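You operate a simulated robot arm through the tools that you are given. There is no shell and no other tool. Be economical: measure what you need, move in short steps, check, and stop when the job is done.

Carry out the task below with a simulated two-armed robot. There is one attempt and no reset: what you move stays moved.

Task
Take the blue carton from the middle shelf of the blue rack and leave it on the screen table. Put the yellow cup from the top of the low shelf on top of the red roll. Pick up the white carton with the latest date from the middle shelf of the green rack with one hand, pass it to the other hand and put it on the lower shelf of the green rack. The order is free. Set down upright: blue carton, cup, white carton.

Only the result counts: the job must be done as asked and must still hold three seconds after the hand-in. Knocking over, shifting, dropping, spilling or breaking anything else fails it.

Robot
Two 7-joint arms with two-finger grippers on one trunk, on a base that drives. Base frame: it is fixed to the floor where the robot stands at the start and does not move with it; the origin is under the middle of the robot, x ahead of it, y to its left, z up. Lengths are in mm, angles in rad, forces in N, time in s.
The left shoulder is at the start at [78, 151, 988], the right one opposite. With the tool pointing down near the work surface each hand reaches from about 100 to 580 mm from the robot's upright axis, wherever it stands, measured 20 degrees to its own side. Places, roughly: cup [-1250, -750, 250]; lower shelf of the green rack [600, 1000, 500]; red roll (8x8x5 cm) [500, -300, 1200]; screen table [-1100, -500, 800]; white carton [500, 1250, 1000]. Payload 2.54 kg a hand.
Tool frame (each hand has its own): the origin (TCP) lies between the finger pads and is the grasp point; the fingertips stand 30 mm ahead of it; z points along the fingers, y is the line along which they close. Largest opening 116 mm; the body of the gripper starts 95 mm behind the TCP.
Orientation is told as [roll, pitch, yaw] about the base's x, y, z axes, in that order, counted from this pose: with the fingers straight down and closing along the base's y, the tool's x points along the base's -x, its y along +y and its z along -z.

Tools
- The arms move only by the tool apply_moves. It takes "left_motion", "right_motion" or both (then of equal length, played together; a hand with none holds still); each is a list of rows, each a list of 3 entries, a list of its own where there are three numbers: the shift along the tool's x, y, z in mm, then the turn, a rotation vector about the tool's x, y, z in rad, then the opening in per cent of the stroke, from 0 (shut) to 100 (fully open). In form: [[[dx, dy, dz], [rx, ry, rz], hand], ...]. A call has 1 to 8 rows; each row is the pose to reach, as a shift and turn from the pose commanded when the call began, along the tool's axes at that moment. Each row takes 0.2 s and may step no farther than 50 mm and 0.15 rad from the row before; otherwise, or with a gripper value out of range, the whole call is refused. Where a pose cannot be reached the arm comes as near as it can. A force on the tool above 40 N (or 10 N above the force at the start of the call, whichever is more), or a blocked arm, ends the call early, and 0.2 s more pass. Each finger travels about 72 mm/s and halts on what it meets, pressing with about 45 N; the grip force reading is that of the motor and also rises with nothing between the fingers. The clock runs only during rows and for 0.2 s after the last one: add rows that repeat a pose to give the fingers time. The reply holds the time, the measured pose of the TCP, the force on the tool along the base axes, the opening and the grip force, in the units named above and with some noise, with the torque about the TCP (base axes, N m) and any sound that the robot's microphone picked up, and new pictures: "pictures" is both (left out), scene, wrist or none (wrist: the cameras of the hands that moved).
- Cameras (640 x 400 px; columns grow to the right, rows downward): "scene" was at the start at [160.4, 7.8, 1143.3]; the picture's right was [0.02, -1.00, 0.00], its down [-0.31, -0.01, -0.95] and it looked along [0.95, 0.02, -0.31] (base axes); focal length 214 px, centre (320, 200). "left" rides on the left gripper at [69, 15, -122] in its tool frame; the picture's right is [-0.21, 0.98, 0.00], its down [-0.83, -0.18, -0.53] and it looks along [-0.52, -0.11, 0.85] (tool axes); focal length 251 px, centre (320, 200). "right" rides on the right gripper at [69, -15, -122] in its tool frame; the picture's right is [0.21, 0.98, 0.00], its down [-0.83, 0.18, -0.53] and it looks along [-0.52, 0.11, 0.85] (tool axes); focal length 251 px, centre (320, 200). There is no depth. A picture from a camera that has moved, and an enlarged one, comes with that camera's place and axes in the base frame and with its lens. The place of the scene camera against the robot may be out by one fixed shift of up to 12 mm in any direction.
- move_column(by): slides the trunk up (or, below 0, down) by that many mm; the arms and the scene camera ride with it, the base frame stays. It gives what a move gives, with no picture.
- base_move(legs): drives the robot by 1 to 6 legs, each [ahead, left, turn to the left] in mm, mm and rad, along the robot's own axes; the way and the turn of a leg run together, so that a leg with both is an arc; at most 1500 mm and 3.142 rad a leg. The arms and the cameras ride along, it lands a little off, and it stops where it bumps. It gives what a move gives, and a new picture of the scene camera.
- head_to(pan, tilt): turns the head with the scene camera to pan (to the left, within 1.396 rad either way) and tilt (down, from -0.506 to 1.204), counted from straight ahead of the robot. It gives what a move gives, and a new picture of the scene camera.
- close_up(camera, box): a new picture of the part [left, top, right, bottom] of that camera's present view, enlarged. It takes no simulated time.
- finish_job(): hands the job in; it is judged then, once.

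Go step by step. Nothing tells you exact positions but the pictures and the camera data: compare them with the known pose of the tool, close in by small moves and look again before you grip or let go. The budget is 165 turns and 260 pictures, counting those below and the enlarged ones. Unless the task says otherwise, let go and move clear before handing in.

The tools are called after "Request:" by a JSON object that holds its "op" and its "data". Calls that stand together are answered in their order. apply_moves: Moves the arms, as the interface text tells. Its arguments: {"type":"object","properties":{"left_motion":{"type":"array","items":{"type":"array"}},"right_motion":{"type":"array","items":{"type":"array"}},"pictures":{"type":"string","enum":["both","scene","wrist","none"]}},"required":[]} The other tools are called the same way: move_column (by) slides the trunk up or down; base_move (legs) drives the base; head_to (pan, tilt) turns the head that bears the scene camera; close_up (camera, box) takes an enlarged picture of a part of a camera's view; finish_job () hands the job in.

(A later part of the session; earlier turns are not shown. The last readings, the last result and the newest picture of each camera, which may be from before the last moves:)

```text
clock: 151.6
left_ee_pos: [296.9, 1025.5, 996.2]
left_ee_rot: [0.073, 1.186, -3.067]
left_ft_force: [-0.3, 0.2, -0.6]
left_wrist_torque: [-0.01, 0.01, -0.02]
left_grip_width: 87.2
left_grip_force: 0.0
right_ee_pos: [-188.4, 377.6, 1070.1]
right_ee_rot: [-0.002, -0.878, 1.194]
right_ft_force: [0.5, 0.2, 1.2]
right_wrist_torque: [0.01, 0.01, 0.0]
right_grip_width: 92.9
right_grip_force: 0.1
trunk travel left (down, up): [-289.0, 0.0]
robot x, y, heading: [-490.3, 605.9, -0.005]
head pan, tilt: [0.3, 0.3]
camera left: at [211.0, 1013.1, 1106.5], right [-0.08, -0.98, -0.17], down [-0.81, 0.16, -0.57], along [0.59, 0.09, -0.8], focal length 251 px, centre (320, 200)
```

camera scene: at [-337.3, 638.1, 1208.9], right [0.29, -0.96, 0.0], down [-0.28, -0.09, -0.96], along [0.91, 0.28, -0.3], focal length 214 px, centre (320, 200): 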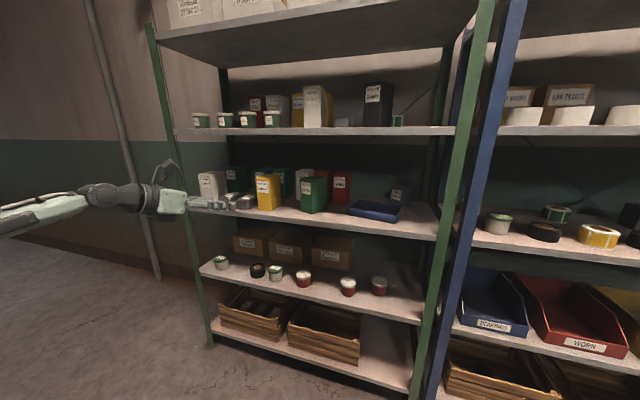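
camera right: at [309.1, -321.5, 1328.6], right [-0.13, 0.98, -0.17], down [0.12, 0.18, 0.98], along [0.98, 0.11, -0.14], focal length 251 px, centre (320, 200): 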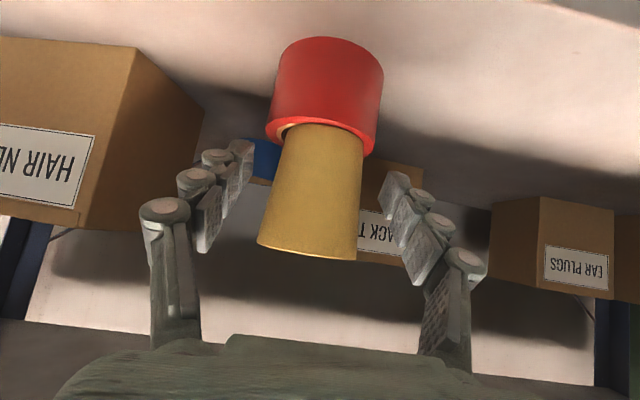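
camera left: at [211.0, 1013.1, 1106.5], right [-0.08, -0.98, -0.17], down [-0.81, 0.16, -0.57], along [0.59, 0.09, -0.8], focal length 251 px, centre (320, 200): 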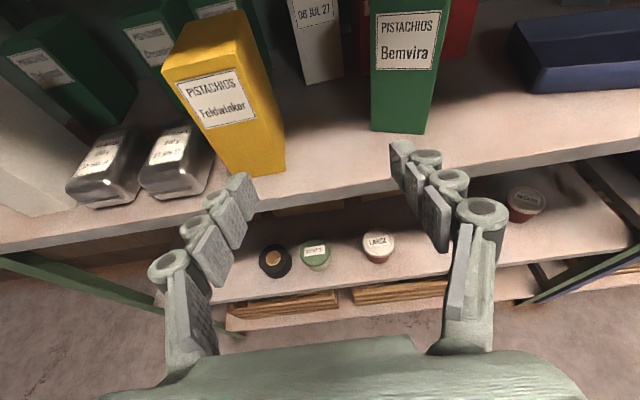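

The hand now points straight ahead at long reach. Raising 30 mm and driving 150 mm forward between the yellow and green cartons for a closer look.

Request:
{"op": "apply_moves", "data": {"left_motion": [[[14, 0, -6], [0, 0, 0], 75], [[28, 3, -11], [0, 0, 0], 75]], "pictures": "none"}}

Request:
{"op": "base_move", "data": {"legs": [[150, 0, 0.003]]}}

Request:
{"op": "close_up", "data": {"camera": "left", "box": [0, 0, 640, 400]}}

```text
clock: 152.2
left_ee_pos: [297.3, 1021.8, 1027.3]
left_ee_rot: [0.069, 1.185, -3.074]
left_ft_force: [-0.9, 0.5, 0.0]
left_wrist_torque: [0.01, 0.02, 0.0]
left_grip_width: 87.3
left_grip_force: 0.0
right_ee_pos: [-188.7, 375.9, 1068.7]
right_ee_rot: [-0.002, -0.88, 1.194]
right_ft_force: [0.4, 0.0, -0.6]
right_wrist_torque: [-0.03, -0.02, 0.04]
right_grip_width: 93.1
right_grip_force: 0.1
trunk travel left (down, up): [-289.0, 0.0]
robot x, y, heading: [-495.7, 605.4, -0.002]
head pan, tilt: [0.3, 0.3]
```

```text
clock: 153.6
left_ee_pos: [447.6, 1022.5, 1026.5]
left_ee_rot: [0.071, 1.184, -3.071]
left_ft_force: [0.7, 0.4, -0.8]
left_wrist_torque: [0.04, -0.05, -0.02]
left_grip_width: 87.0
left_grip_force: 0.0
right_ee_pos: [-37.7, 376.5, 1070.1]
right_ee_rot: [0.0, -0.881, 1.196]
right_ft_force: [-0.3, 0.3, -0.4]
right_wrist_torque: [0.01, 0.02, 0.06]
right_grip_width: 92.9
right_grip_force: 0.1
trunk travel left (down, up): [-289.0, 0.0]
robot x, y, heading: [-344.6, 603.3, -0.007]
head pan, tilt: [0.3, 0.3]
camera scene: at [-186.1, 637.7, 1208.6], right [0.29, -0.96, 0.0], down [-0.28, -0.09, -0.95], along [0.91, 0.28, -0.3], focal length 214 px, centre (320, 200)
```

scene: 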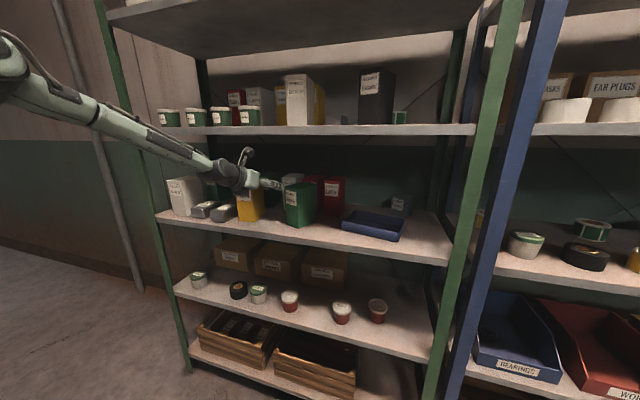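

```text
1.00 times, centred on (320, 200) of left (not enlarged: the box is as wide or as high as the picture)
camera zoom: at [362.0, 1010.7, 1136.5], right [-0.08, -0.98, -0.17], down [-0.81, 0.16, -0.57], along [0.59, 0.1, -0.8], focal length 251 px, centre (320, 200)
```

zoom: 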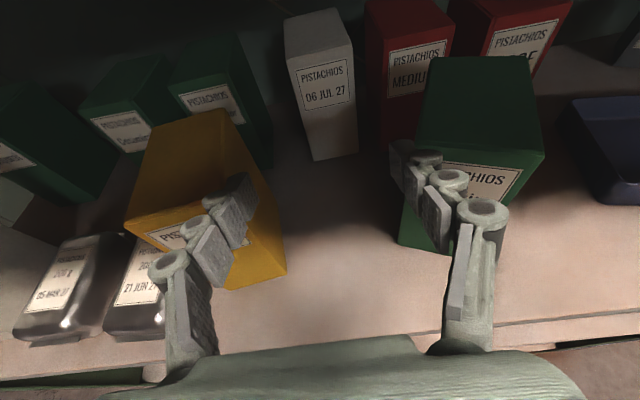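

Triangulating across the views gives shelf z≈884, carton front at x≈616, y 985–1045. Zooming for its depth and height.

Request:
{"op": "close_up", "data": {"camera": "left", "box": [250, 0, 450, 170]}}

```text
2.35 times, centred on (350, 85) of left
camera zoom: at [362.0, 1010.7, 1136.5], right [-0.08, -0.98, -0.17], down [-0.81, 0.16, -0.57], along [0.59, 0.1, -0.8], focal length 592 px, centre (249, 471)
```

zoom: 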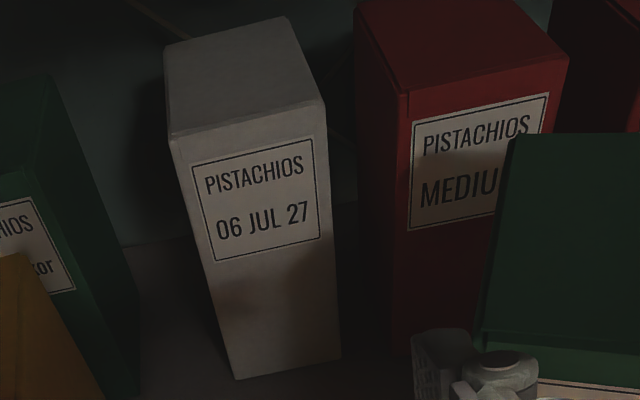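

The carton is 61×98×143 mm at x 616–714, y 984–1045, top z≈1027. I need to enter lower (camera under the upper shelf) and with narrower fingers; lowering and narrowing, then checking.

Request:
{"op": "apply_moves", "data": {"left_motion": [[[0, 0, 0], [0, 0, 0], 61], [[0, 2, 0], [0, 0, 0], 61], [[-11, 3, 4], [0, 0, 0], 61], [[-22, 3, 9], [0, 0, 0], 61]], "pictures": "wrist"}}

```text
clock: 154.6
left_ee_pos: [446.4, 1020.2, 1004.3]
left_ee_rot: [0.068, 1.184, -3.073]
left_ft_force: [-0.3, 0.7, 0.1]
left_wrist_torque: [0.02, 0.01, 0.0]
left_grip_width: 70.7
left_grip_force: 0.1
right_ee_pos: [-38.7, 375.8, 1070.0]
right_ee_rot: [-0.002, -0.879, 1.195]
right_ft_force: [-0.2, 0.1, -0.5]
right_wrist_torque: [0.04, -0.01, 0.03]
right_grip_width: 92.9
right_grip_force: 0.1
trunk travel left (down, up): [-289.0, 0.0]
robot x, y, heading: [-343.9, 606.1, -0.005]
head pan, tilt: [0.3, 0.3]
camera left: at [361.4, 1007.1, 1113.9], right [-0.08, -0.98, -0.17], down [-0.81, 0.16, -0.57], along [0.59, 0.1, -0.8], focal length 251 px, centre (320, 200)
```

left: 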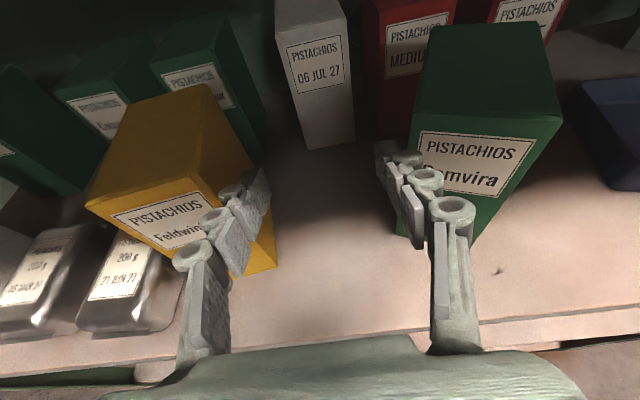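

The knuckles would be tight next to the green carton's corner, so I'll pass the narrow point with the fingers nearly closed, then reopen behind it.

Request:
{"op": "apply_moves", "data": {"left_motion": [[[0, -1, 0], [0, 0, 0], 25], [[5, -2, -2], [0, 0, 0], 25], [[5, -2, -2], [0, 0, 0], 25], [[20, -2, 36], [0, 0, 0], 25], [[35, -2, 74], [0, 0, 0], 25], [[50, -2, 110], [0, 0, 0], 25]], "pictures": "wrist"}}

```text
clock: 156.0
left_ee_pos: [568.5, 1024.9, 1007.1]
left_ee_rot: [0.068, 1.183, -3.071]
left_ft_force: [0.3, 0.3, 1.0]
left_wrist_torque: [-0.02, 0.03, -0.05]
left_grip_width: 29.2
left_grip_force: 0.1
right_ee_pos: [-36.7, 377.6, 1070.0]
right_ee_rot: [0.0, -0.879, 1.195]
right_ft_force: [0.6, 0.2, -0.7]
right_wrist_torque: [-0.03, 0.01, 0.0]
right_grip_width: 92.7
right_grip_force: 0.0
trunk travel left (down, up): [-289.0, 0.0]
robot x, y, heading: [-344.3, 602.4, -0.007]
head pan, tilt: [0.3, 0.3]
camera left: at [482.9, 1012.4, 1117.8], right [-0.08, -0.98, -0.17], down [-0.81, 0.16, -0.57], along [0.59, 0.1, -0.81], focal length 251 px, centre (320, 200)
```

left: 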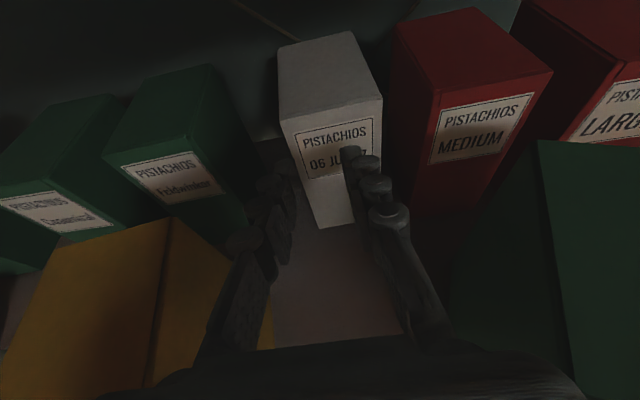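

Past the narrow point. Shifting to the carton's centre line (y≈1012.5) and opening to 67 mm.

Request:
{"op": "apply_moves", "data": {"left_motion": [[[0, 6, 0], [0, 0, 0], 35], [[0, 12, 0], [0, 0, 0], 50], [[0, 12, 0], [0, 0, 0], 58], [[0, 12, 0], [0, 0, 0], 58]], "pictures": "wrist"}}

```text
clock: 157.0
left_ee_pos: [566.3, 1015.3, 1007.1]
left_ee_rot: [0.076, 1.185, -3.074]
left_ft_force: [-0.4, -0.7, -0.3]
left_wrist_torque: [0.01, 0.0, 0.04]
left_grip_width: 67.2
left_grip_force: 0.1
left hand out of reach, approached as far as the arm can: row 2, 3, 4
right_ee_pos: [-39.1, 378.0, 1069.9]
right_ee_rot: [-0.003, -0.879, 1.195]
right_ft_force: [0.1, 0.0, -0.7]
right_wrist_torque: [-0.01, -0.01, -0.03]
right_grip_width: 92.8
right_grip_force: 0.1
trunk travel left (down, up): [-289.0, 0.0]
robot x, y, heading: [-344.7, 605.4, -0.002]
head pan, tilt: [0.3, 0.3]
camera left: at [480.8, 1004.4, 1118.6], right [-0.08, -0.98, -0.17], down [-0.8, 0.17, -0.57], along [0.59, 0.09, -0.8], focal length 251 px, centre (320, 200)
```

left: 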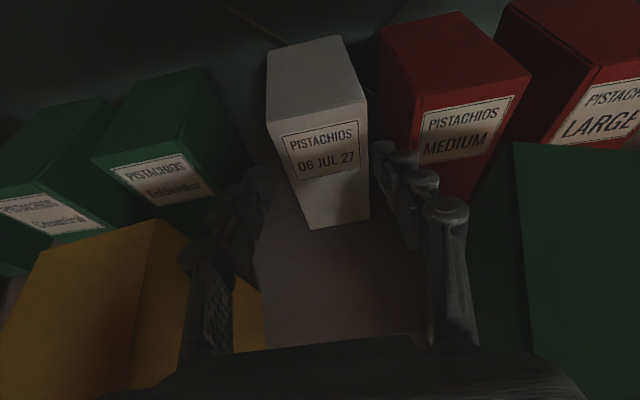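

The arm is at full extension, so I'll finish the approach with the base in small steps.

Request:
{"op": "base_move", "data": {"legs": [[45, -3, 0]]}}

Request:
{"op": "close_up", "data": {"camera": "left", "box": [120, 0, 520, 250]}}

```text
clock: 157.9
left_ee_pos: [612.6, 1013.4, 1007.8]
left_ee_rot: [0.078, 1.185, -3.073]
left_ft_force: [0.2, 0.5, -0.8]
left_wrist_torque: [0.0, -0.04, 0.01]
left_grip_width: 67.5
left_grip_force: 0.0
right_ee_pos: [7.1, 374.0, 1069.7]
right_ee_rot: [0.0, -0.879, 1.194]
right_ft_force: [0.1, -0.3, -0.3]
right_wrist_torque: [0.01, -0.01, 0.02]
right_grip_width: 93.0
right_grip_force: 0.0
trunk travel left (down, up): [-289.0, 0.0]
robot x, y, heading: [-297.4, 601.9, -0.003]
head pan, tilt: [0.3, 0.3]
camera scene: at [-141.1, 634.5, 1208.6], right [0.29, -0.96, 0.0], down [-0.28, -0.09, -0.95], along [0.91, 0.28, -0.3], focal length 214 px, centre (320, 200)
```

scene: 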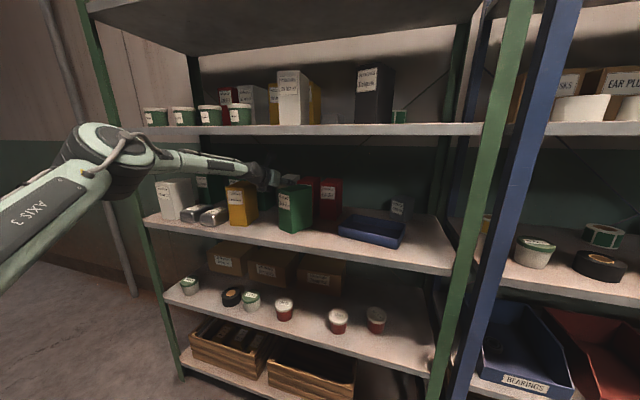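

```text
1.60 times, centred on (320, 125) of left
camera zoom: at [526.4, 1001.3, 1117.6], right [-0.08, -0.98, -0.17], down [-0.8, 0.17, -0.57], along [0.59, 0.09, -0.8], focal length 402 px, centre (320, 320)
```

zoom: 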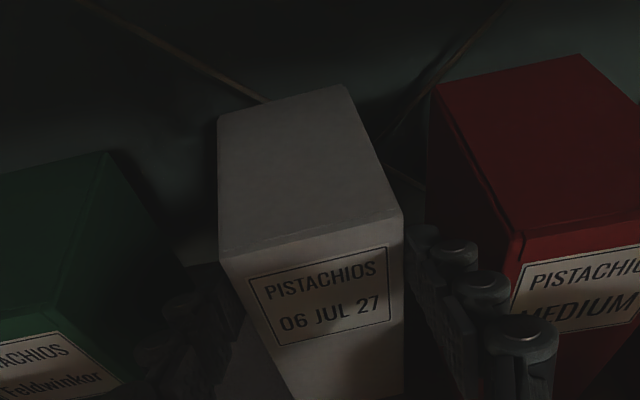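

Fingers already straddle the carton. Advancing another 42 mm.

Request:
{"op": "base_move", "data": {"legs": [[42, -2, 0]]}}

Request:
{"op": "close_up", "data": {"camera": "left", "box": [120, 50, 520, 300]}}

```text
clock: 158.8
left_ee_pos: [654.0, 1009.0, 1008.7]
left_ee_rot: [0.078, 1.185, -3.073]
left_ft_force: [0.1, 0.2, 0.0]
left_wrist_torque: [0.02, -0.03, 0.02]
left_grip_width: 67.5
left_grip_force: 0.1
right_ee_pos: [48.6, 370.7, 1068.5]
right_ee_rot: [-0.003, -0.88, 1.196]
right_ft_force: [0.7, -0.1, -0.4]
right_wrist_torque: [0.0, 0.04, 0.02]
right_grip_width: 92.5
right_grip_force: 0.0
trunk travel left (down, up): [-289.0, 0.0]
robot x, y, heading: [-259.9, 598.5, -0.002]
head pan, tilt: [0.3, 0.3]
camera scene: at [-100.3, 632.2, 1208.6], right [0.29, -0.96, 0.0], down [-0.28, -0.09, -0.95], along [0.91, 0.28, -0.3], focal length 214 px, centre (320, 200)
```

scene: 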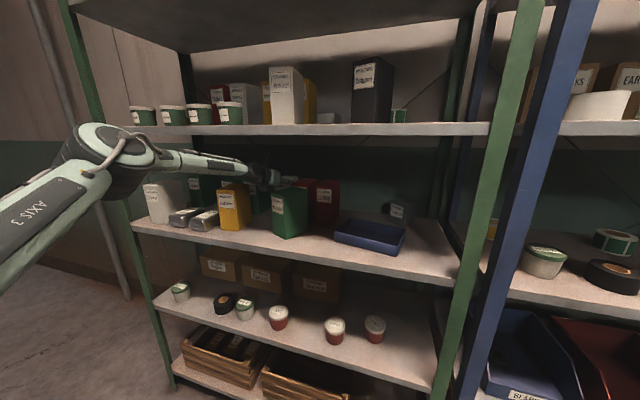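

```text
1.60 times, centred on (320, 175) of left
camera zoom: at [567.4, 998.6, 1117.7], right [-0.08, -0.98, -0.17], down [-0.8, 0.17, -0.57], along [0.59, 0.09, -0.8], focal length 402 px, centre (320, 240)
```

zoom: 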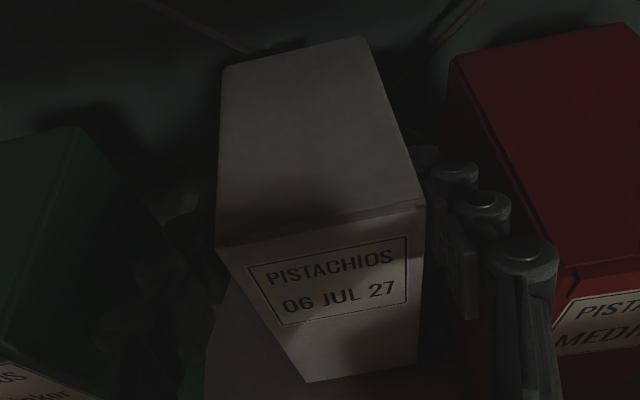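

Straddling well. Lowering 8 mm and closing.

Request:
{"op": "apply_moves", "data": {"left_motion": [[[-7, 0, 3], [0, 0, 0], 58], [[-7, 0, 3], [0, 0, 0], 50], [[-7, 0, 3], [0, 0, 0], 42], [[-7, 0, 3], [0, 0, 0], 42], [[-7, 0, 3], [0, 0, 0], 42]], "pictures": "none"}}

Request:
{"op": "close_up", "data": {"camera": "left", "box": [120, 50, 520, 300]}}

```text
clock: 160.0
left_ee_pos: [652.6, 1010.5, 1003.4]
left_ee_rot: [0.075, 1.187, -3.076]
left_ft_force: [1.4, 2.9, 6.8]
left_wrist_torque: [0.67, -0.39, 0.03]
left_grip_width: 65.3
left_grip_force: 45.4
right_ee_pos: [45.7, 370.4, 1070.5]
right_ee_rot: [-0.003, -0.88, 1.198]
right_ft_force: [0.8, 0.1, -0.1]
right_wrist_torque: [-0.01, -0.02, -0.04]
right_grip_width: 93.0
right_grip_force: 0.1
trunk travel left (down, up): [-289.0, 0.0]
robot x, y, heading: [-258.1, 598.7, -0.006]
head pan, tilt: [0.3, 0.3]
```

```text
1.60 times, centred on (320, 175) of left
camera zoom: at [565.9, 998.3, 1113.0], right [-0.08, -0.98, -0.17], down [-0.8, 0.17, -0.57], along [0.59, 0.09, -0.8], focal length 402 px, centre (320, 240)
```

zoom: 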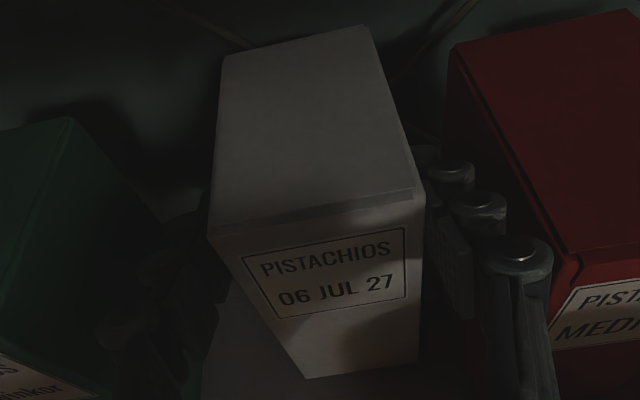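

Gripped at 65 mm. Lifting 14 mm.

Request:
{"op": "apply_moves", "data": {"left_motion": [[[5, 0, -2], [0, 0, 0], 42], [[9, 0, -4], [0, 0, 0], 42], [[14, 0, -6], [0, 0, 0], 42], [[16, 0, -6], [0, 0, 0], 42], [[16, 0, -6], [0, 0, 0], 42]], "pictures": "none"}}

Request:
{"op": "close_up", "data": {"camera": "left", "box": [120, 50, 520, 300]}}

Request:
{"op": "close_up", "data": {"camera": "scene", "box": [130, 140, 430, 280]}}

```text
clock: 161.2
left_ee_pos: [653.5, 1011.3, 1016.5]
left_ee_rot: [0.078, 1.187, -3.073]
left_ft_force: [0.4, 0.2, -2.3]
left_wrist_torque: [-0.02, 0.09, -0.02]
left_grip_width: 65.3
left_grip_force: 44.9
right_ee_pos: [47.6, 371.1, 1070.3]
right_ee_rot: [-0.002, -0.879, 1.195]
right_ft_force: [0.3, 0.3, 0.3]
right_wrist_torque: [0.01, 0.03, 0.0]
right_grip_width: 92.7
right_grip_force: 0.1
trunk travel left (down, up): [-289.0, 0.0]
robot x, y, heading: [-258.0, 600.4, -0.006]
head pan, tilt: [0.3, 0.3]
```

```text
1.60 times, centred on (320, 175) of left
camera zoom: at [568.2, 998.8, 1126.4], right [-0.09, -0.98, -0.17], down [-0.8, 0.17, -0.57], along [0.59, 0.09, -0.8], focal length 402 px, centre (320, 240)
```

zoom: 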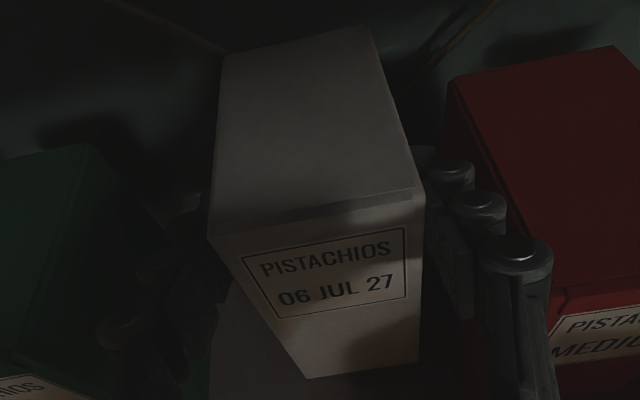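

```text
2.13 times, centred on (280, 210) of scene
camera zoom: at [-100.6, 632.4, 1208.7], right [0.29, -0.96, 0.0], down [-0.28, -0.09, -0.96], along [0.91, 0.28, -0.3], focal length 458 px, centre (405, 179)
```

zoom: 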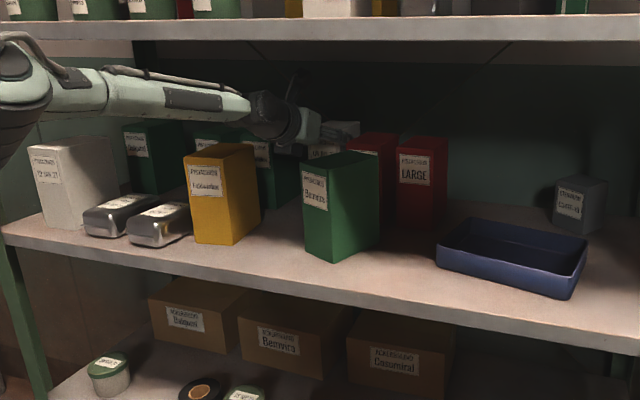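

Lifted cleanly. Backing out: first 60 mm with a 10 mm shift left to centre in the gap.

Request:
{"op": "base_move", "data": {"legs": [[-60, 11, 0.003]]}}

Request:
{"op": "close_up", "data": {"camera": "left", "box": [0, 0, 640, 400]}}

```text
clock: 162.2
left_ee_pos: [591.4, 1023.7, 1016.9]
left_ee_rot: [0.077, 1.187, -3.071]
left_ft_force: [-0.4, 0.6, -1.8]
left_wrist_torque: [-0.03, 0.12, -0.01]
left_grip_width: 65.6
left_grip_force: 44.7
right_ee_pos: [-13.7, 383.1, 1069.4]
right_ee_rot: [-0.003, -0.879, 1.2]
right_ft_force: [-0.2, 0.1, 0.1]
right_wrist_torque: [-0.03, -0.03, -0.02]
right_grip_width: 92.8
right_grip_force: 0.0
trunk travel left (down, up): [-289.0, 0.0]
robot x, y, heading: [-320.9, 611.9, 0.001]
head pan, tilt: [0.3, 0.3]
camera scene: at [-162.0, 644.0, 1208.8], right [0.29, -0.96, 0.0], down [-0.28, -0.09, -0.96], along [0.91, 0.28, -0.3], focal length 214 px, centre (320, 200)
```

scene: 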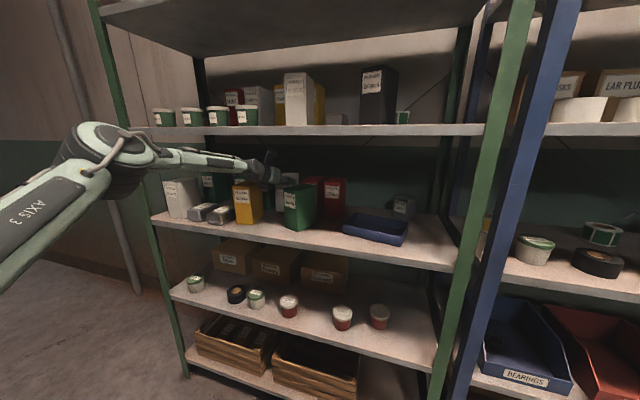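

```text
1.00 times, centred on (320, 200) of left (not enlarged: the box is as wide or as high as the picture)
camera zoom: at [506.0, 1011.9, 1127.4], right [-0.08, -0.98, -0.17], down [-0.8, 0.17, -0.57], along [0.59, 0.09, -0.8], focal length 251 px, centre (320, 200)
```

zoom: 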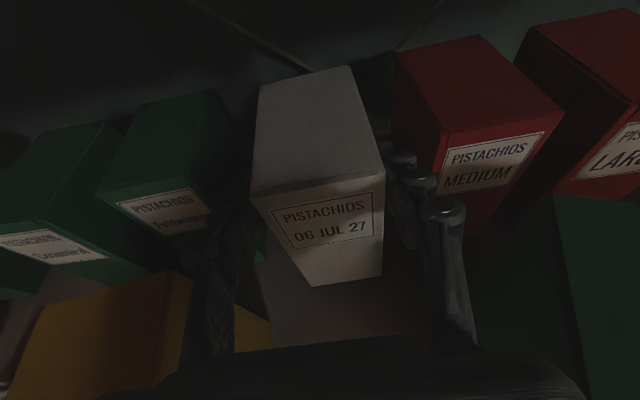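

Request:
{"op": "base_move", "data": {"legs": [[-140, -4, 0]]}}

Request:
{"op": "close_up", "data": {"camera": "left", "box": [0, 0, 640, 400]}}

```text
clock: 163.5
left_ee_pos: [454.3, 1019.5, 1017.1]
left_ee_rot: [0.078, 1.185, -3.074]
left_ft_force: [-0.1, 0.1, -1.7]
left_wrist_torque: [-0.02, 0.16, 0.01]
left_grip_width: 65.3
left_grip_force: 44.2
right_ee_pos: [-152.3, 379.5, 1070.2]
right_ee_rot: [0.001, -0.881, 1.198]
right_ft_force: [-0.1, 0.1, 0.2]
right_wrist_torque: [-0.02, -0.03, -0.02]
right_grip_width: 92.9
right_grip_force: 0.1
trunk travel left (down, up): [-289.0, 0.0]
robot x, y, heading: [-457.3, 604.8, 0.0]
head pan, tilt: [0.3, 0.3]
camera scene: at [-300.6, 640.1, 1208.8], right [0.29, -0.96, 0.0], down [-0.28, -0.09, -0.96], along [0.91, 0.28, -0.3], focal length 214 px, centre (320, 200)
```

scene: 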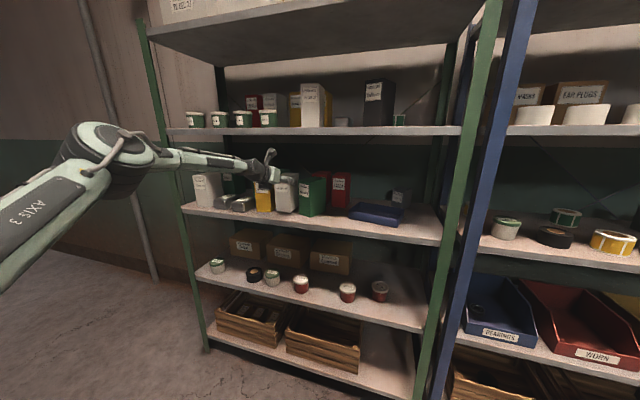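

```text
1.00 times, centred on (320, 200) of left (not enlarged: the box is as wide or as high as the picture)
camera zoom: at [367.5, 1007.8, 1127.5], right [-0.08, -0.98, -0.17], down [-0.8, 0.17, -0.57], along [0.59, 0.09, -0.8], focal length 251 px, centre (320, 200)
```

zoom: 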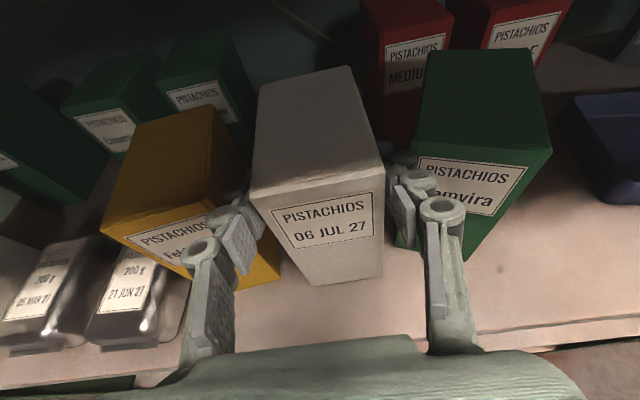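

Request:
{"op": "base_move", "data": {"legs": [[-260, 0, 0]]}}

```text
clock: 165.3
left_ee_pos: [204.6, 1020.6, 1016.4]
left_ee_rot: [0.079, 1.185, -3.074]
left_ft_force: [0.0, 0.6, -1.6]
left_wrist_torque: [-0.01, 0.11, -0.02]
left_grip_width: 65.1
left_grip_force: 45.0
right_ee_pos: [-402.5, 381.7, 1069.8]
right_ee_rot: [-0.001, -0.88, 1.199]
right_ft_force: [-0.3, 0.3, -0.2]
right_wrist_torque: [-0.05, 0.0, -0.05]
right_grip_width: 92.6
right_grip_force: 0.1
trunk travel left (down, up): [-289.0, 0.0]
robot x, y, heading: [-706.9, 612.7, -0.006]
head pan, tilt: [0.3, 0.3]
camera scene: at [-551.2, 640.7, 1208.8], right [0.29, -0.96, 0.0], down [-0.28, -0.09, -0.96], along [0.91, 0.28, -0.3], focal length 214 px, centre (320, 200)
```

scene: 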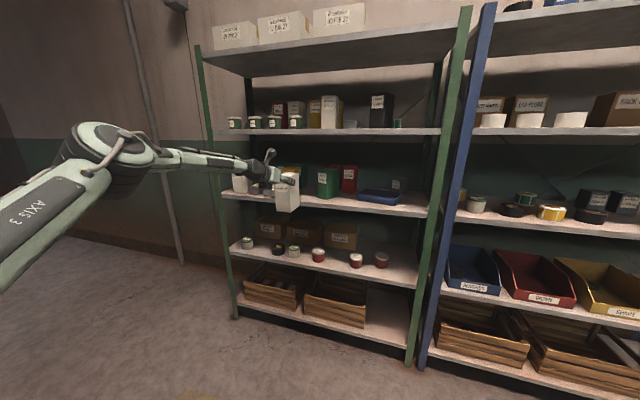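

Clear of the rack. Retracting the left hand while beginning to yaw it toward the right for the hand-over.

Request:
{"op": "apply_moves", "data": {"left_motion": [[[-14, 8, -35], [-0.07, -0.002, 0.028], 42], [[-28, 15, -70], [-0.139, -0.004, 0.056], 42], [[-42, 22, -104], [-0.208, -0.006, 0.084], 42], [[-56, 30, -139], [-0.278, -0.008, 0.112], 42], [[-70, 38, -174], [-0.347, -0.01, 0.141], 42], [[-84, 45, -208], [-0.417, -0.012, 0.169], 42], [[-98, 52, -243], [-0.486, -0.014, 0.197], 42], [[-112, 60, -278], [-0.556, -0.016, 0.225], 42]], "pictures": "none"}}

```text
clock: 167.1
left_ee_pos: [-96.9, 961.6, 1018.9]
left_ee_rot: [0.079, 1.188, 2.61]
left_ft_force: [-0.7, 0.7, -1.8]
left_wrist_torque: [0.07, 0.07, 0.01]
left_grip_width: 65.3
left_grip_force: 45.0
right_ee_pos: [-401.9, 380.2, 1070.3]
right_ee_rot: [-0.001, -0.878, 1.198]
right_ft_force: [0.1, 0.5, -0.7]
right_wrist_torque: [-0.02, -0.05, 0.0]
right_grip_width: 92.6
right_grip_force: 0.1
trunk travel left (down, up): [-289.0, 0.0]
robot x, y, heading: [-704.6, 610.5, -0.001]
head pan, tilt: [0.3, 0.3]
```

Request:
{"op": "apply_moves", "data": {"left_motion": [[[2, 24, 5], [-0.126, -0.004, 0.051], 42], [[4, 49, 9], [-0.252, -0.007, 0.102], 42], [[6, 73, 14], [-0.378, -0.011, 0.153], 42], [[7, 98, 18], [-0.503, -0.015, 0.203], 42], [[9, 122, 23], [-0.629, -0.019, 0.254], 42], [[11, 147, 27], [-0.755, -0.022, 0.305], 42], [[13, 171, 32], [-0.881, -0.026, 0.356], 42]], "right_motion": [[[-22, -21, 32], [-0.04, 0, -0.034], 72], [[-45, -42, 63], [-0.081, 0, -0.067], 72], [[-68, -63, 95], [-0.122, 0, -0.101], 72], [[-90, -85, 127], [-0.163, 0, -0.135], 72], [[-113, -106, 159], [-0.204, 0, -0.169], 72], [[-135, -127, 190], [-0.244, 0, -0.202], 72], [[-158, -148, 222], [-0.285, 0, -0.236], 72]]}}

```text
clock: 168.7
left_ee_pos: [-167.7, 800.7, 1024.8]
left_ee_rot: [0.067, 1.178, 1.653]
left_ft_force: [-0.3, -0.4, -3.0]
left_wrist_torque: [0.08, -0.01, -0.01]
left_grip_width: 65.3
left_grip_force: 44.9
right_ee_pos: [-165.1, 577.6, 1051.0]
right_ee_rot: [-0.002, -0.877, 1.568]
right_ft_force: [-0.3, 0.3, -0.1]
right_wrist_torque: [-0.01, 0.0, 0.0]
right_grip_width: 83.8
right_grip_force: 0.1
trunk travel left (down, up): [-289.0, 0.0]
robot x, y, heading: [-706.7, 605.5, -0.005]
head pan, tilt: [0.3, 0.3]
camera scene: at [-550.4, 640.8, 1208.6], right [0.29, -0.96, 0.0], down [-0.28, -0.09, -0.95], along [0.91, 0.28, -0.3], focal length 214 px, centre (320, 200)
camera right: at [-148.9, 441.1, 1076.3], right [-0.98, -0.13, -0.17], down [-0.18, 0.12, 0.98], along [-0.11, 0.98, -0.14], focal length 251 px, centre (320, 200)
camera left: at [-179.6, 887.5, 1136.3], right [-0.98, 0.06, -0.17], down [0.15, 0.81, -0.56], along [0.1, -0.58, -0.81], focal length 251 px, centre (320, 200)
```

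scene: 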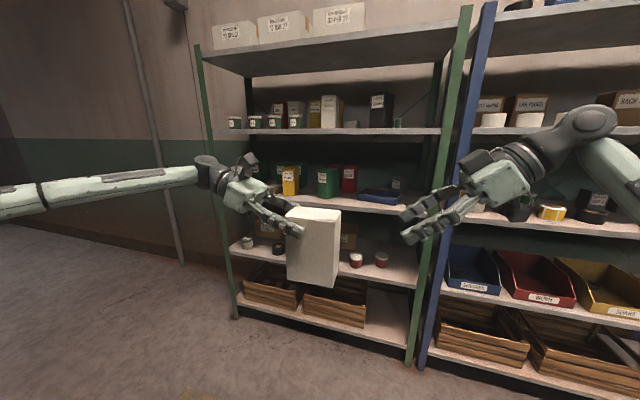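
right: 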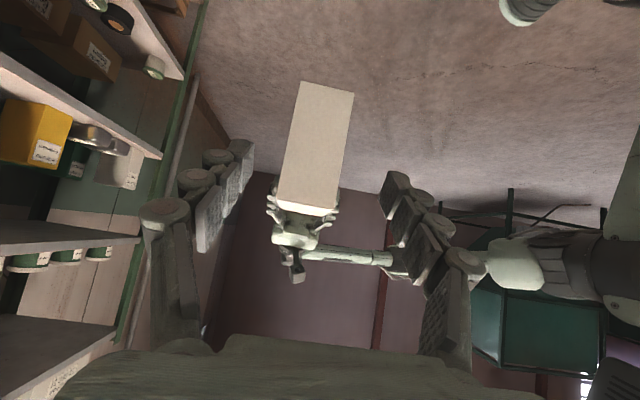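
left: 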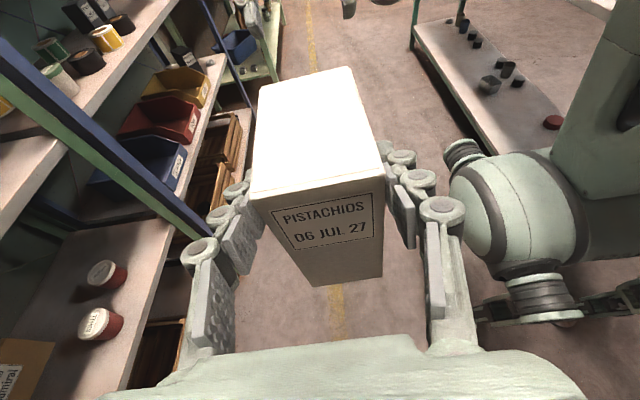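

Both hands are facing each other with the carton between. Zooming to align the right hand.

Request:
{"op": "close_up", "data": {"camera": "right", "box": [220, 60, 420, 260]}}

```text
2.00 times, centred on (320, 160) of right
camera zoom: at [-148.9, 441.1, 1076.3], right [-0.98, -0.13, -0.17], down [-0.18, 0.12, 0.98], along [-0.11, 0.98, -0.14], focal length 503 px, centre (320, 280)
```

zoom: 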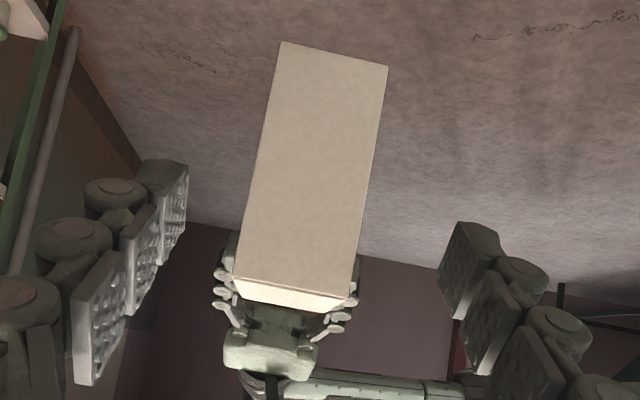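

Carton's far face is at y≈707, x centre ≈ -166, z 902–1046. Bringing the right hand around its lower part, straddling it.

Request:
{"op": "apply_moves", "data": {"right_motion": [[[-21, 0, 44], [0, 0, 0], 74], [[-42, 1, 88], [0, 0, 0], 74], [[-42, 1, 130], [0, 0, 0], 74]]}}

```text
clock: 169.5
left_ee_pos: [-167.2, 802.5, 1025.9]
left_ee_rot: [0.067, 1.176, 1.656]
left_ft_force: [0.6, -0.1, -2.4]
left_wrist_torque: [0.1, 0.0, -0.04]
left_grip_width: 65.2
left_grip_force: 45.3
right_ee_pos: [-165.9, 703.2, 1001.0]
right_ee_rot: [-0.002, -0.88, 1.564]
right_ft_force: [0.6, 0.7, 0.0]
right_wrist_torque: [-0.05, -0.02, 0.01]
right_grip_width: 86.1
right_grip_force: 0.0
trunk travel left (down, up): [-289.0, 0.0]
robot x, y, heading: [-707.9, 607.7, -0.001]
head pan, tilt: [0.3, 0.3]
camera scene: at [-550.6, 640.9, 1208.7], right [0.29, -0.96, 0.0], down [-0.28, -0.09, -0.96], along [0.91, 0.28, -0.3], focal length 214 px, centre (320, 200)
camera right: at [-150.9, 567.2, 1025.2], right [-0.98, -0.13, -0.17], down [-0.18, 0.12, 0.98], along [-0.11, 0.98, -0.14], focal length 251 px, centre (320, 200)
```

scene: 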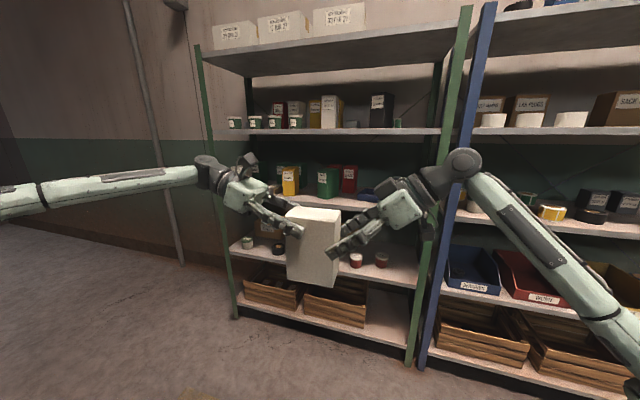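
right: 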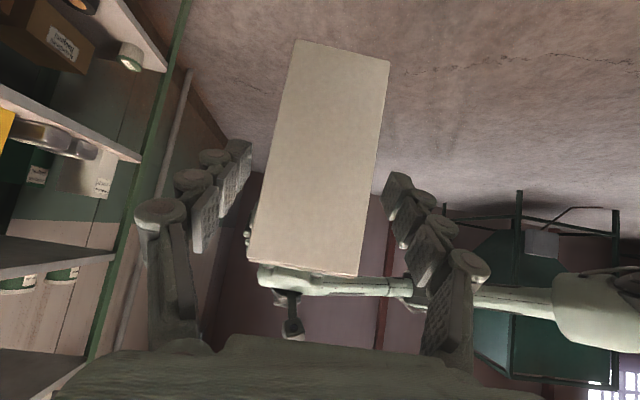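

Aligned; continuing 58 mm along the fingers and gripping with the right hand.

Request:
{"op": "apply_moves", "data": {"right_motion": [[[0, 0, 30], [0, 0, 0], 74], [[0, 0, 58], [0, 0, 0], 74], [[0, 0, 58], [0, 0, 0], 62], [[0, 0, 58], [0, 0, 0], 50], [[0, 0, 58], [0, 0, 0], 42], [[0, 0, 58], [0, 0, 0], 42]]}}

```text
clock: 170.9
left_ee_pos: [-166.7, 801.8, 1025.9]
left_ee_rot: [0.061, 1.177, 1.649]
left_ft_force: [2.9, 0.9, -4.2]
left_wrist_torque: [0.15, -1.0, -0.9]
left_grip_width: 65.2
left_grip_force: 45.0
right_ee_pos: [-165.8, 749.5, 963.8]
right_ee_rot: [0.001, -0.878, 1.567]
right_ft_force: [-3.4, -0.7, 2.1]
right_wrist_torque: [0.14, 0.82, 1.08]
right_grip_width: 65.7
right_grip_force: 45.0
trunk travel left (down, up): [-289.0, 0.0]
robot x, y, heading: [-709.5, 606.5, -0.004]
head pan, tilt: [0.3, 0.3]
camera scene: at [-550.8, 640.7, 1208.7], right [0.29, -0.96, 0.0], down [-0.28, -0.09, -0.96], along [0.91, 0.28, -0.3], focal length 214 px, centre (320, 200)
camera right: at [-152.3, 611.7, 988.4], right [-0.98, -0.13, -0.17], down [-0.18, 0.12, 0.98], along [-0.11, 0.98, -0.14], focal length 251 px, centre (320, 200)
```

scene: 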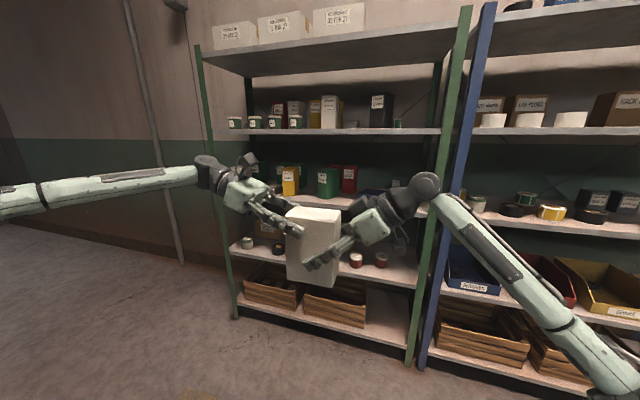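
right: 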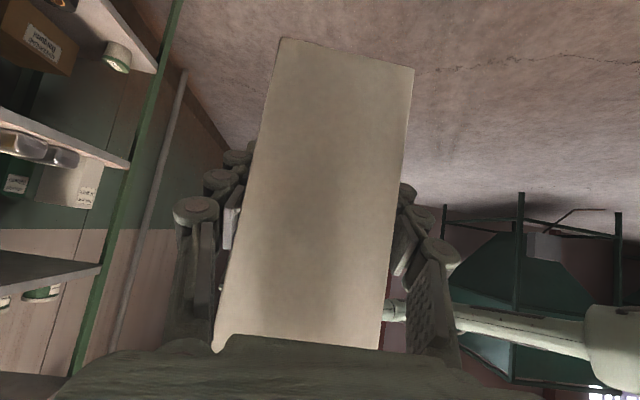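

Both hands hold it. Releasing and withdrawing the left hand.

Request:
{"op": "apply_moves", "data": {"left_motion": [[[0, 0, 0], [0, 0, 0], 56], [[0, 0, 0], [0, 0, 0], 70], [[0, 0, 0], [0, 0, 0], 80], [[2, 0, -25], [0, 0, 0], 80], [[5, 0, -70], [0, 0, 0], 80], [[10, 0, -115], [0, 0, 0], 80], [[20, 0, -155], [0, 0, 0], 80]]}}

```text
clock: 172.5
left_ee_pos: [-164.8, 938.5, 1099.3]
left_ee_rot: [0.075, 1.188, 1.657]
left_ft_force: [0.0, 0.2, -1.0]
left_wrist_torque: [0.0, -0.02, 0.02]
left_grip_width: 92.9
left_grip_force: 0.2
right_ee_pos: [-166.5, 749.2, 963.1]
right_ee_rot: [-0.002, -0.877, 1.568]
right_ft_force: [0.2, 0.2, 0.6]
right_wrist_torque: [-0.02, -0.02, -0.01]
right_grip_width: 65.1
right_grip_force: 45.4
trunk travel left (down, up): [-289.0, 0.0]
robot x, y, heading: [-708.5, 606.1, -0.002]
head pan, tilt: [0.3, 0.3]
camera scene: at [-550.9, 640.8, 1208.7], right [0.29, -0.96, 0.0], down [-0.28, -0.09, -0.96], along [0.91, 0.28, -0.3], focal length 214 px, centre (320, 200)
camera left: at [-178.3, 1025.4, 1209.9], right [-0.98, 0.06, -0.17], down [0.15, 0.81, -0.57], along [0.1, -0.59, -0.8], focal length 251 px, centre (320, 200)
```

scene: 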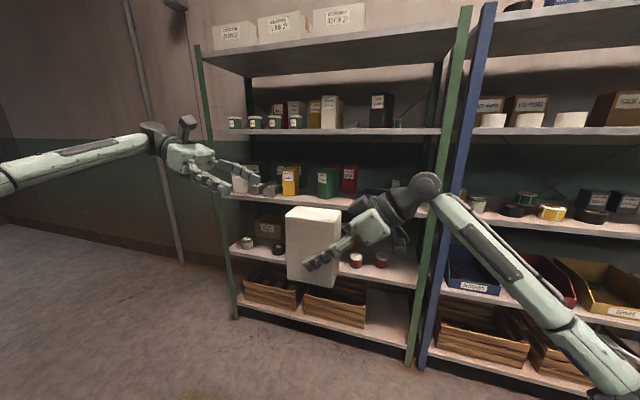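
left: 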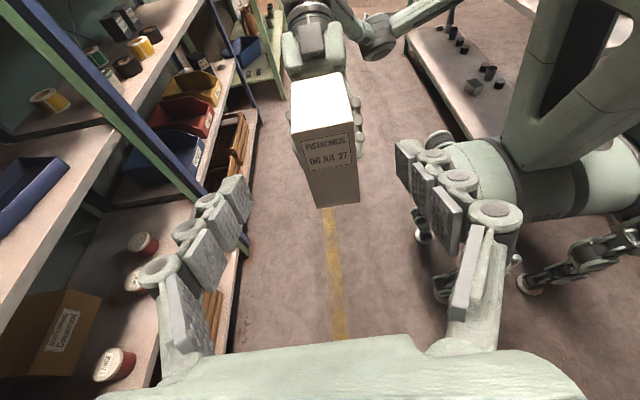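

Hand-over complete: the right hand alone holds the carton. Turning the right hand to face forward.

Request:
{"op": "apply_moves", "data": {"right_motion": [[[16, -2, -20], [0.11, 0, 0.091], 42], [[32, -4, -39], [0.22, 0, 0.182], 42], [[49, -7, -58], [0.329, 0, 0.273], 42], [[65, -9, -78], [0.439, 0, 0.364], 42], [[81, -11, -98], [0.549, 0, 0.454], 42], [[97, -14, -117], [0.659, 0, 0.545], 42], [[113, -16, -136], [0.768, 0, 0.636], 42], [[130, -18, -156], [0.878, 0, 0.727], 42]], "pictures": "none"}}

```text
clock: 174.3
left_ee_pos: [-166.5, 938.1, 1100.5]
left_ee_rot: [0.074, 1.189, 1.655]
left_ft_force: [-0.4, -0.4, 0.1]
left_wrist_torque: [0.01, -0.01, -0.04]
left_grip_width: 92.9
left_grip_force: 0.1
right_ee_pos: [-148.1, 546.8, 960.1]
right_ee_rot: [-0.001, -0.88, 0.424]
right_ft_force: [-0.6, -0.9, 0.4]
right_wrist_torque: [0.01, 0.01, 0.05]
right_grip_width: 64.8
right_grip_force: 45.0
trunk travel left (down, up): [-289.0, 0.0]
robot x, y, heading: [-708.1, 611.1, -0.001]
head pan, tilt: [0.3, 0.3]
```

Request:
{"op": "apply_moves", "data": {"right_motion": [[[-15, -34, 18], [0.082, 0, 0.068], 42], [[-30, -68, 36], [0.163, 0, 0.135], 42], [[-44, -102, 53], [0.245, 0, 0.203], 42], [[-59, -136, 71], [0.328, 0, 0.272], 42]], "pictures": "none"}}

Request:
{"op": "move_column", "data": {"by": -260}}

Request:
{"op": "head_to", "data": {"pan": 0.0, "tilt": 0.3}}

```text
clock: 175.3
left_ee_pos: [-166.0, 939.1, 1100.0]
left_ee_rot: [0.075, 1.187, 1.656]
left_ft_force: [0.0, -0.1, 1.0]
left_wrist_torque: [0.0, 0.03, -0.04]
left_grip_width: 92.7
left_grip_force: 0.1
right_ee_pos: [-6.8, 461.8, 961.0]
right_ee_rot: [0.001, -0.88, 0.0]
right_ft_force: [-0.8, -0.5, 0.4]
right_wrist_torque: [0.01, 0.05, -0.02]
right_grip_width: 65.3
right_grip_force: 44.9
trunk travel left (down, up): [-289.0, 0.0]
robot x, y, heading: [-709.3, 609.4, -0.002]
head pan, tilt: [0.3, 0.3]
```

```text
clock: 178.0
left_ee_pos: [-165.2, 936.7, 840.0]
left_ee_rot: [0.073, 1.186, 1.654]
left_ft_force: [0.9, 0.4, -0.5]
left_wrist_torque: [0.02, 0.01, -0.01]
left_grip_width: 92.6
left_grip_force: 0.1
right_ee_pos: [-6.3, 461.4, 703.9]
right_ee_rot: [0.0, -0.881, -0.002]
right_ft_force: [0.6, 0.1, 0.6]
right_wrist_torque: [-0.01, 0.04, 0.01]
right_grip_width: 65.1
right_grip_force: 45.1
trunk travel left (down, up): [-29.0, 260.0]
robot x, y, heading: [-709.2, 605.4, 0.002]
head pan, tilt: [0.3, 0.3]
```

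```text
clock: 178.8
left_ee_pos: [-165.5, 937.5, 838.6]
left_ee_rot: [0.073, 1.186, 1.656]
left_ft_force: [-0.4, -0.3, -0.2]
left_wrist_torque: [0.01, -0.02, 0.02]
left_grip_width: 92.3
left_grip_force: 0.0
right_ee_pos: [-8.2, 462.7, 702.4]
right_ee_rot: [-0.001, -0.88, 0.001]
right_ft_force: [0.0, 0.6, -0.4]
right_wrist_torque: [0.0, 0.0, 0.0]
right_grip_width: 65.6
right_grip_force: 45.2
trunk travel left (down, up): [-29.0, 260.0]
robot x, y, heading: [-709.4, 611.5, -0.002]
head pan, tilt: [0.0, 0.3]
camera scene: at [-546.7, 613.0, 948.7], right [0.0, -1.0, 0.0], down [-0.3, 0.0, -0.96], along [0.96, 0.0, -0.3], focal length 214 px, centre (320, 200)
```

scene: 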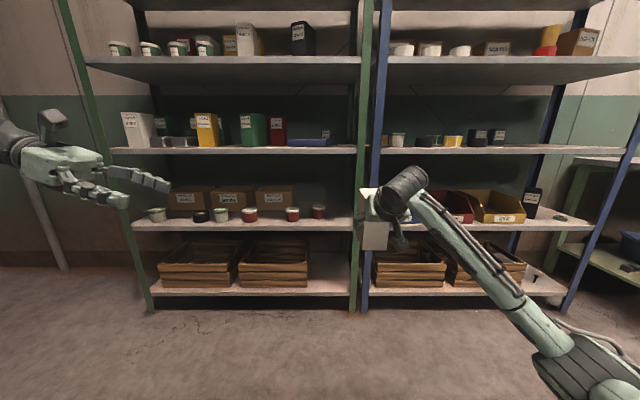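

Free spot on the lower shelf lies between the last jar (y≥580) and the post (y≈440), centred near y≈512. Extending the right arm and driving in, carton held above jar height.

Request:
{"op": "apply_moves", "data": {"right_motion": [[[-30, 0, 36], [0, 0, 0], 42], [[-60, 0, 72], [0, 0, 0], 42], [[-89, 0, 108], [0, 0, 0], 42]], "pictures": "none"}}

Request:
{"op": "base_move", "data": {"legs": [[0, 48, 0.002], [170, 0, 0]]}}

Request:
{"op": "close_up", "data": {"camera": "right", "box": [0, 0, 640, 400]}}

```text
clock: 179.6
left_ee_pos: [-165.9, 936.8, 839.4]
left_ee_rot: [0.073, 1.187, 1.656]
left_ft_force: [0.0, 0.3, 0.0]
left_wrist_torque: [0.03, 0.0, 0.02]
left_grip_width: 92.7
left_grip_force: 0.0
right_ee_pos: [135.6, 461.1, 702.7]
right_ee_rot: [-0.003, -0.879, 0.001]
right_ft_force: [-0.7, 0.2, -0.4]
right_wrist_torque: [-0.01, 0.04, 0.01]
right_grip_width: 65.1
right_grip_force: 45.2
trunk travel left (down, up): [-29.0, 260.0]
robot x, y, heading: [-708.9, 605.2, -0.002]
head pan, tilt: [0.0, 0.3]
```

```text
clock: 181.8
left_ee_pos: [-1.7, 988.1, 839.4]
left_ee_rot: [0.073, 1.185, 1.657]
left_ft_force: [0.5, -0.8, 0.0]
left_wrist_torque: [0.0, 0.05, -0.02]
left_grip_width: 92.6
left_grip_force: 0.0
right_ee_pos: [300.3, 513.1, 703.1]
right_ee_rot: [0.001, -0.881, 0.003]
right_ft_force: [-0.5, 0.2, 0.3]
right_wrist_torque: [-0.02, 0.02, 0.02]
right_grip_width: 65.1
right_grip_force: 45.3
trunk travel left (down, up): [-29.0, 260.0]
robot x, y, heading: [-541.2, 655.5, 0.001]
head pan, tilt: [0.0, 0.3]
camera scene: at [-381.0, 661.9, 948.7], right [0.0, -1.0, 0.0], down [-0.3, 0.0, -0.96], along [0.96, 0.0, -0.3], focal length 214 px, centre (320, 200)
```

scene: 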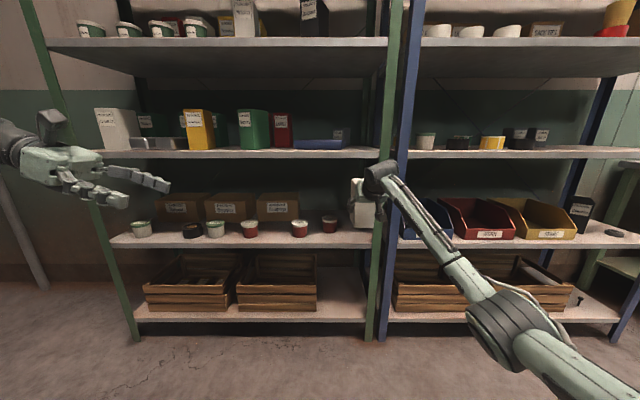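

```text
1.00 times, centred on (320, 200) of right (not enlarged: the box is as wide or as high as the picture)
camera zoom: at [162.5, 497.6, 728.3], right [-0.14, 0.98, -0.17], down [0.11, 0.18, 0.98], along [0.98, 0.12, -0.14], focal length 251 px, centre (320, 200)
```

zoom: 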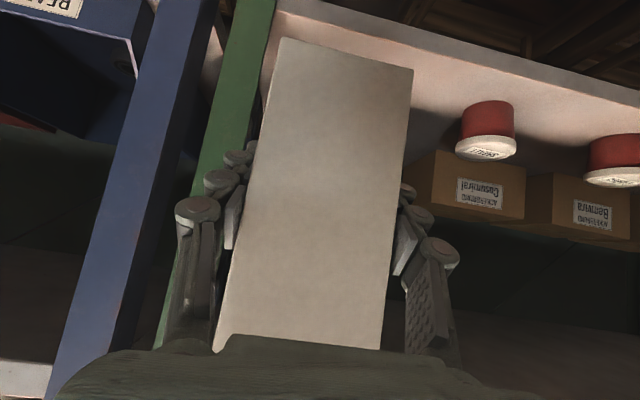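

Request:
{"op": "close_up", "data": {"camera": "scene", "box": [270, 170, 420, 260]}}

Request:
{"op": "close_up", "data": {"camera": "right", "box": [200, 0, 480, 180]}}

```text
4.27 times, centred on (345, 215) of scene
camera zoom: at [-381.0, 661.9, 948.7], right [0.0, -1.0, 0.0], down [-0.3, 0.0, -0.96], along [0.96, 0.0, -0.3], focal length 915 px, centre (213, 136)
```

zoom: 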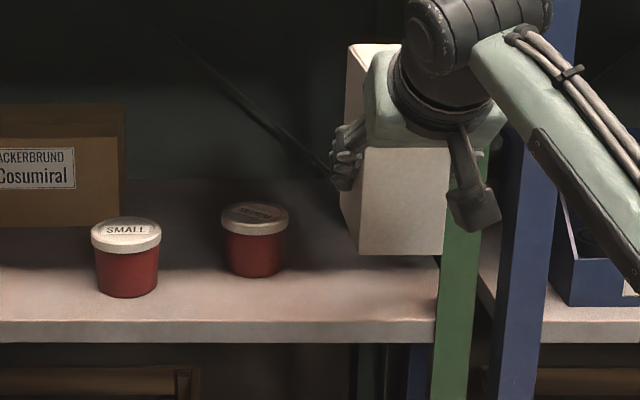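

```text
2.22 times, centred on (340, 90) of right
camera zoom: at [162.5, 497.6, 728.3], right [-0.14, 0.98, -0.17], down [0.11, 0.18, 0.98], along [0.98, 0.12, -0.14], focal length 559 px, centre (276, 444)
```

zoom: 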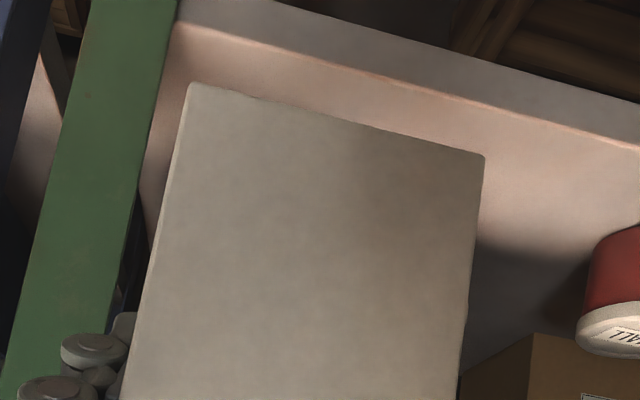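

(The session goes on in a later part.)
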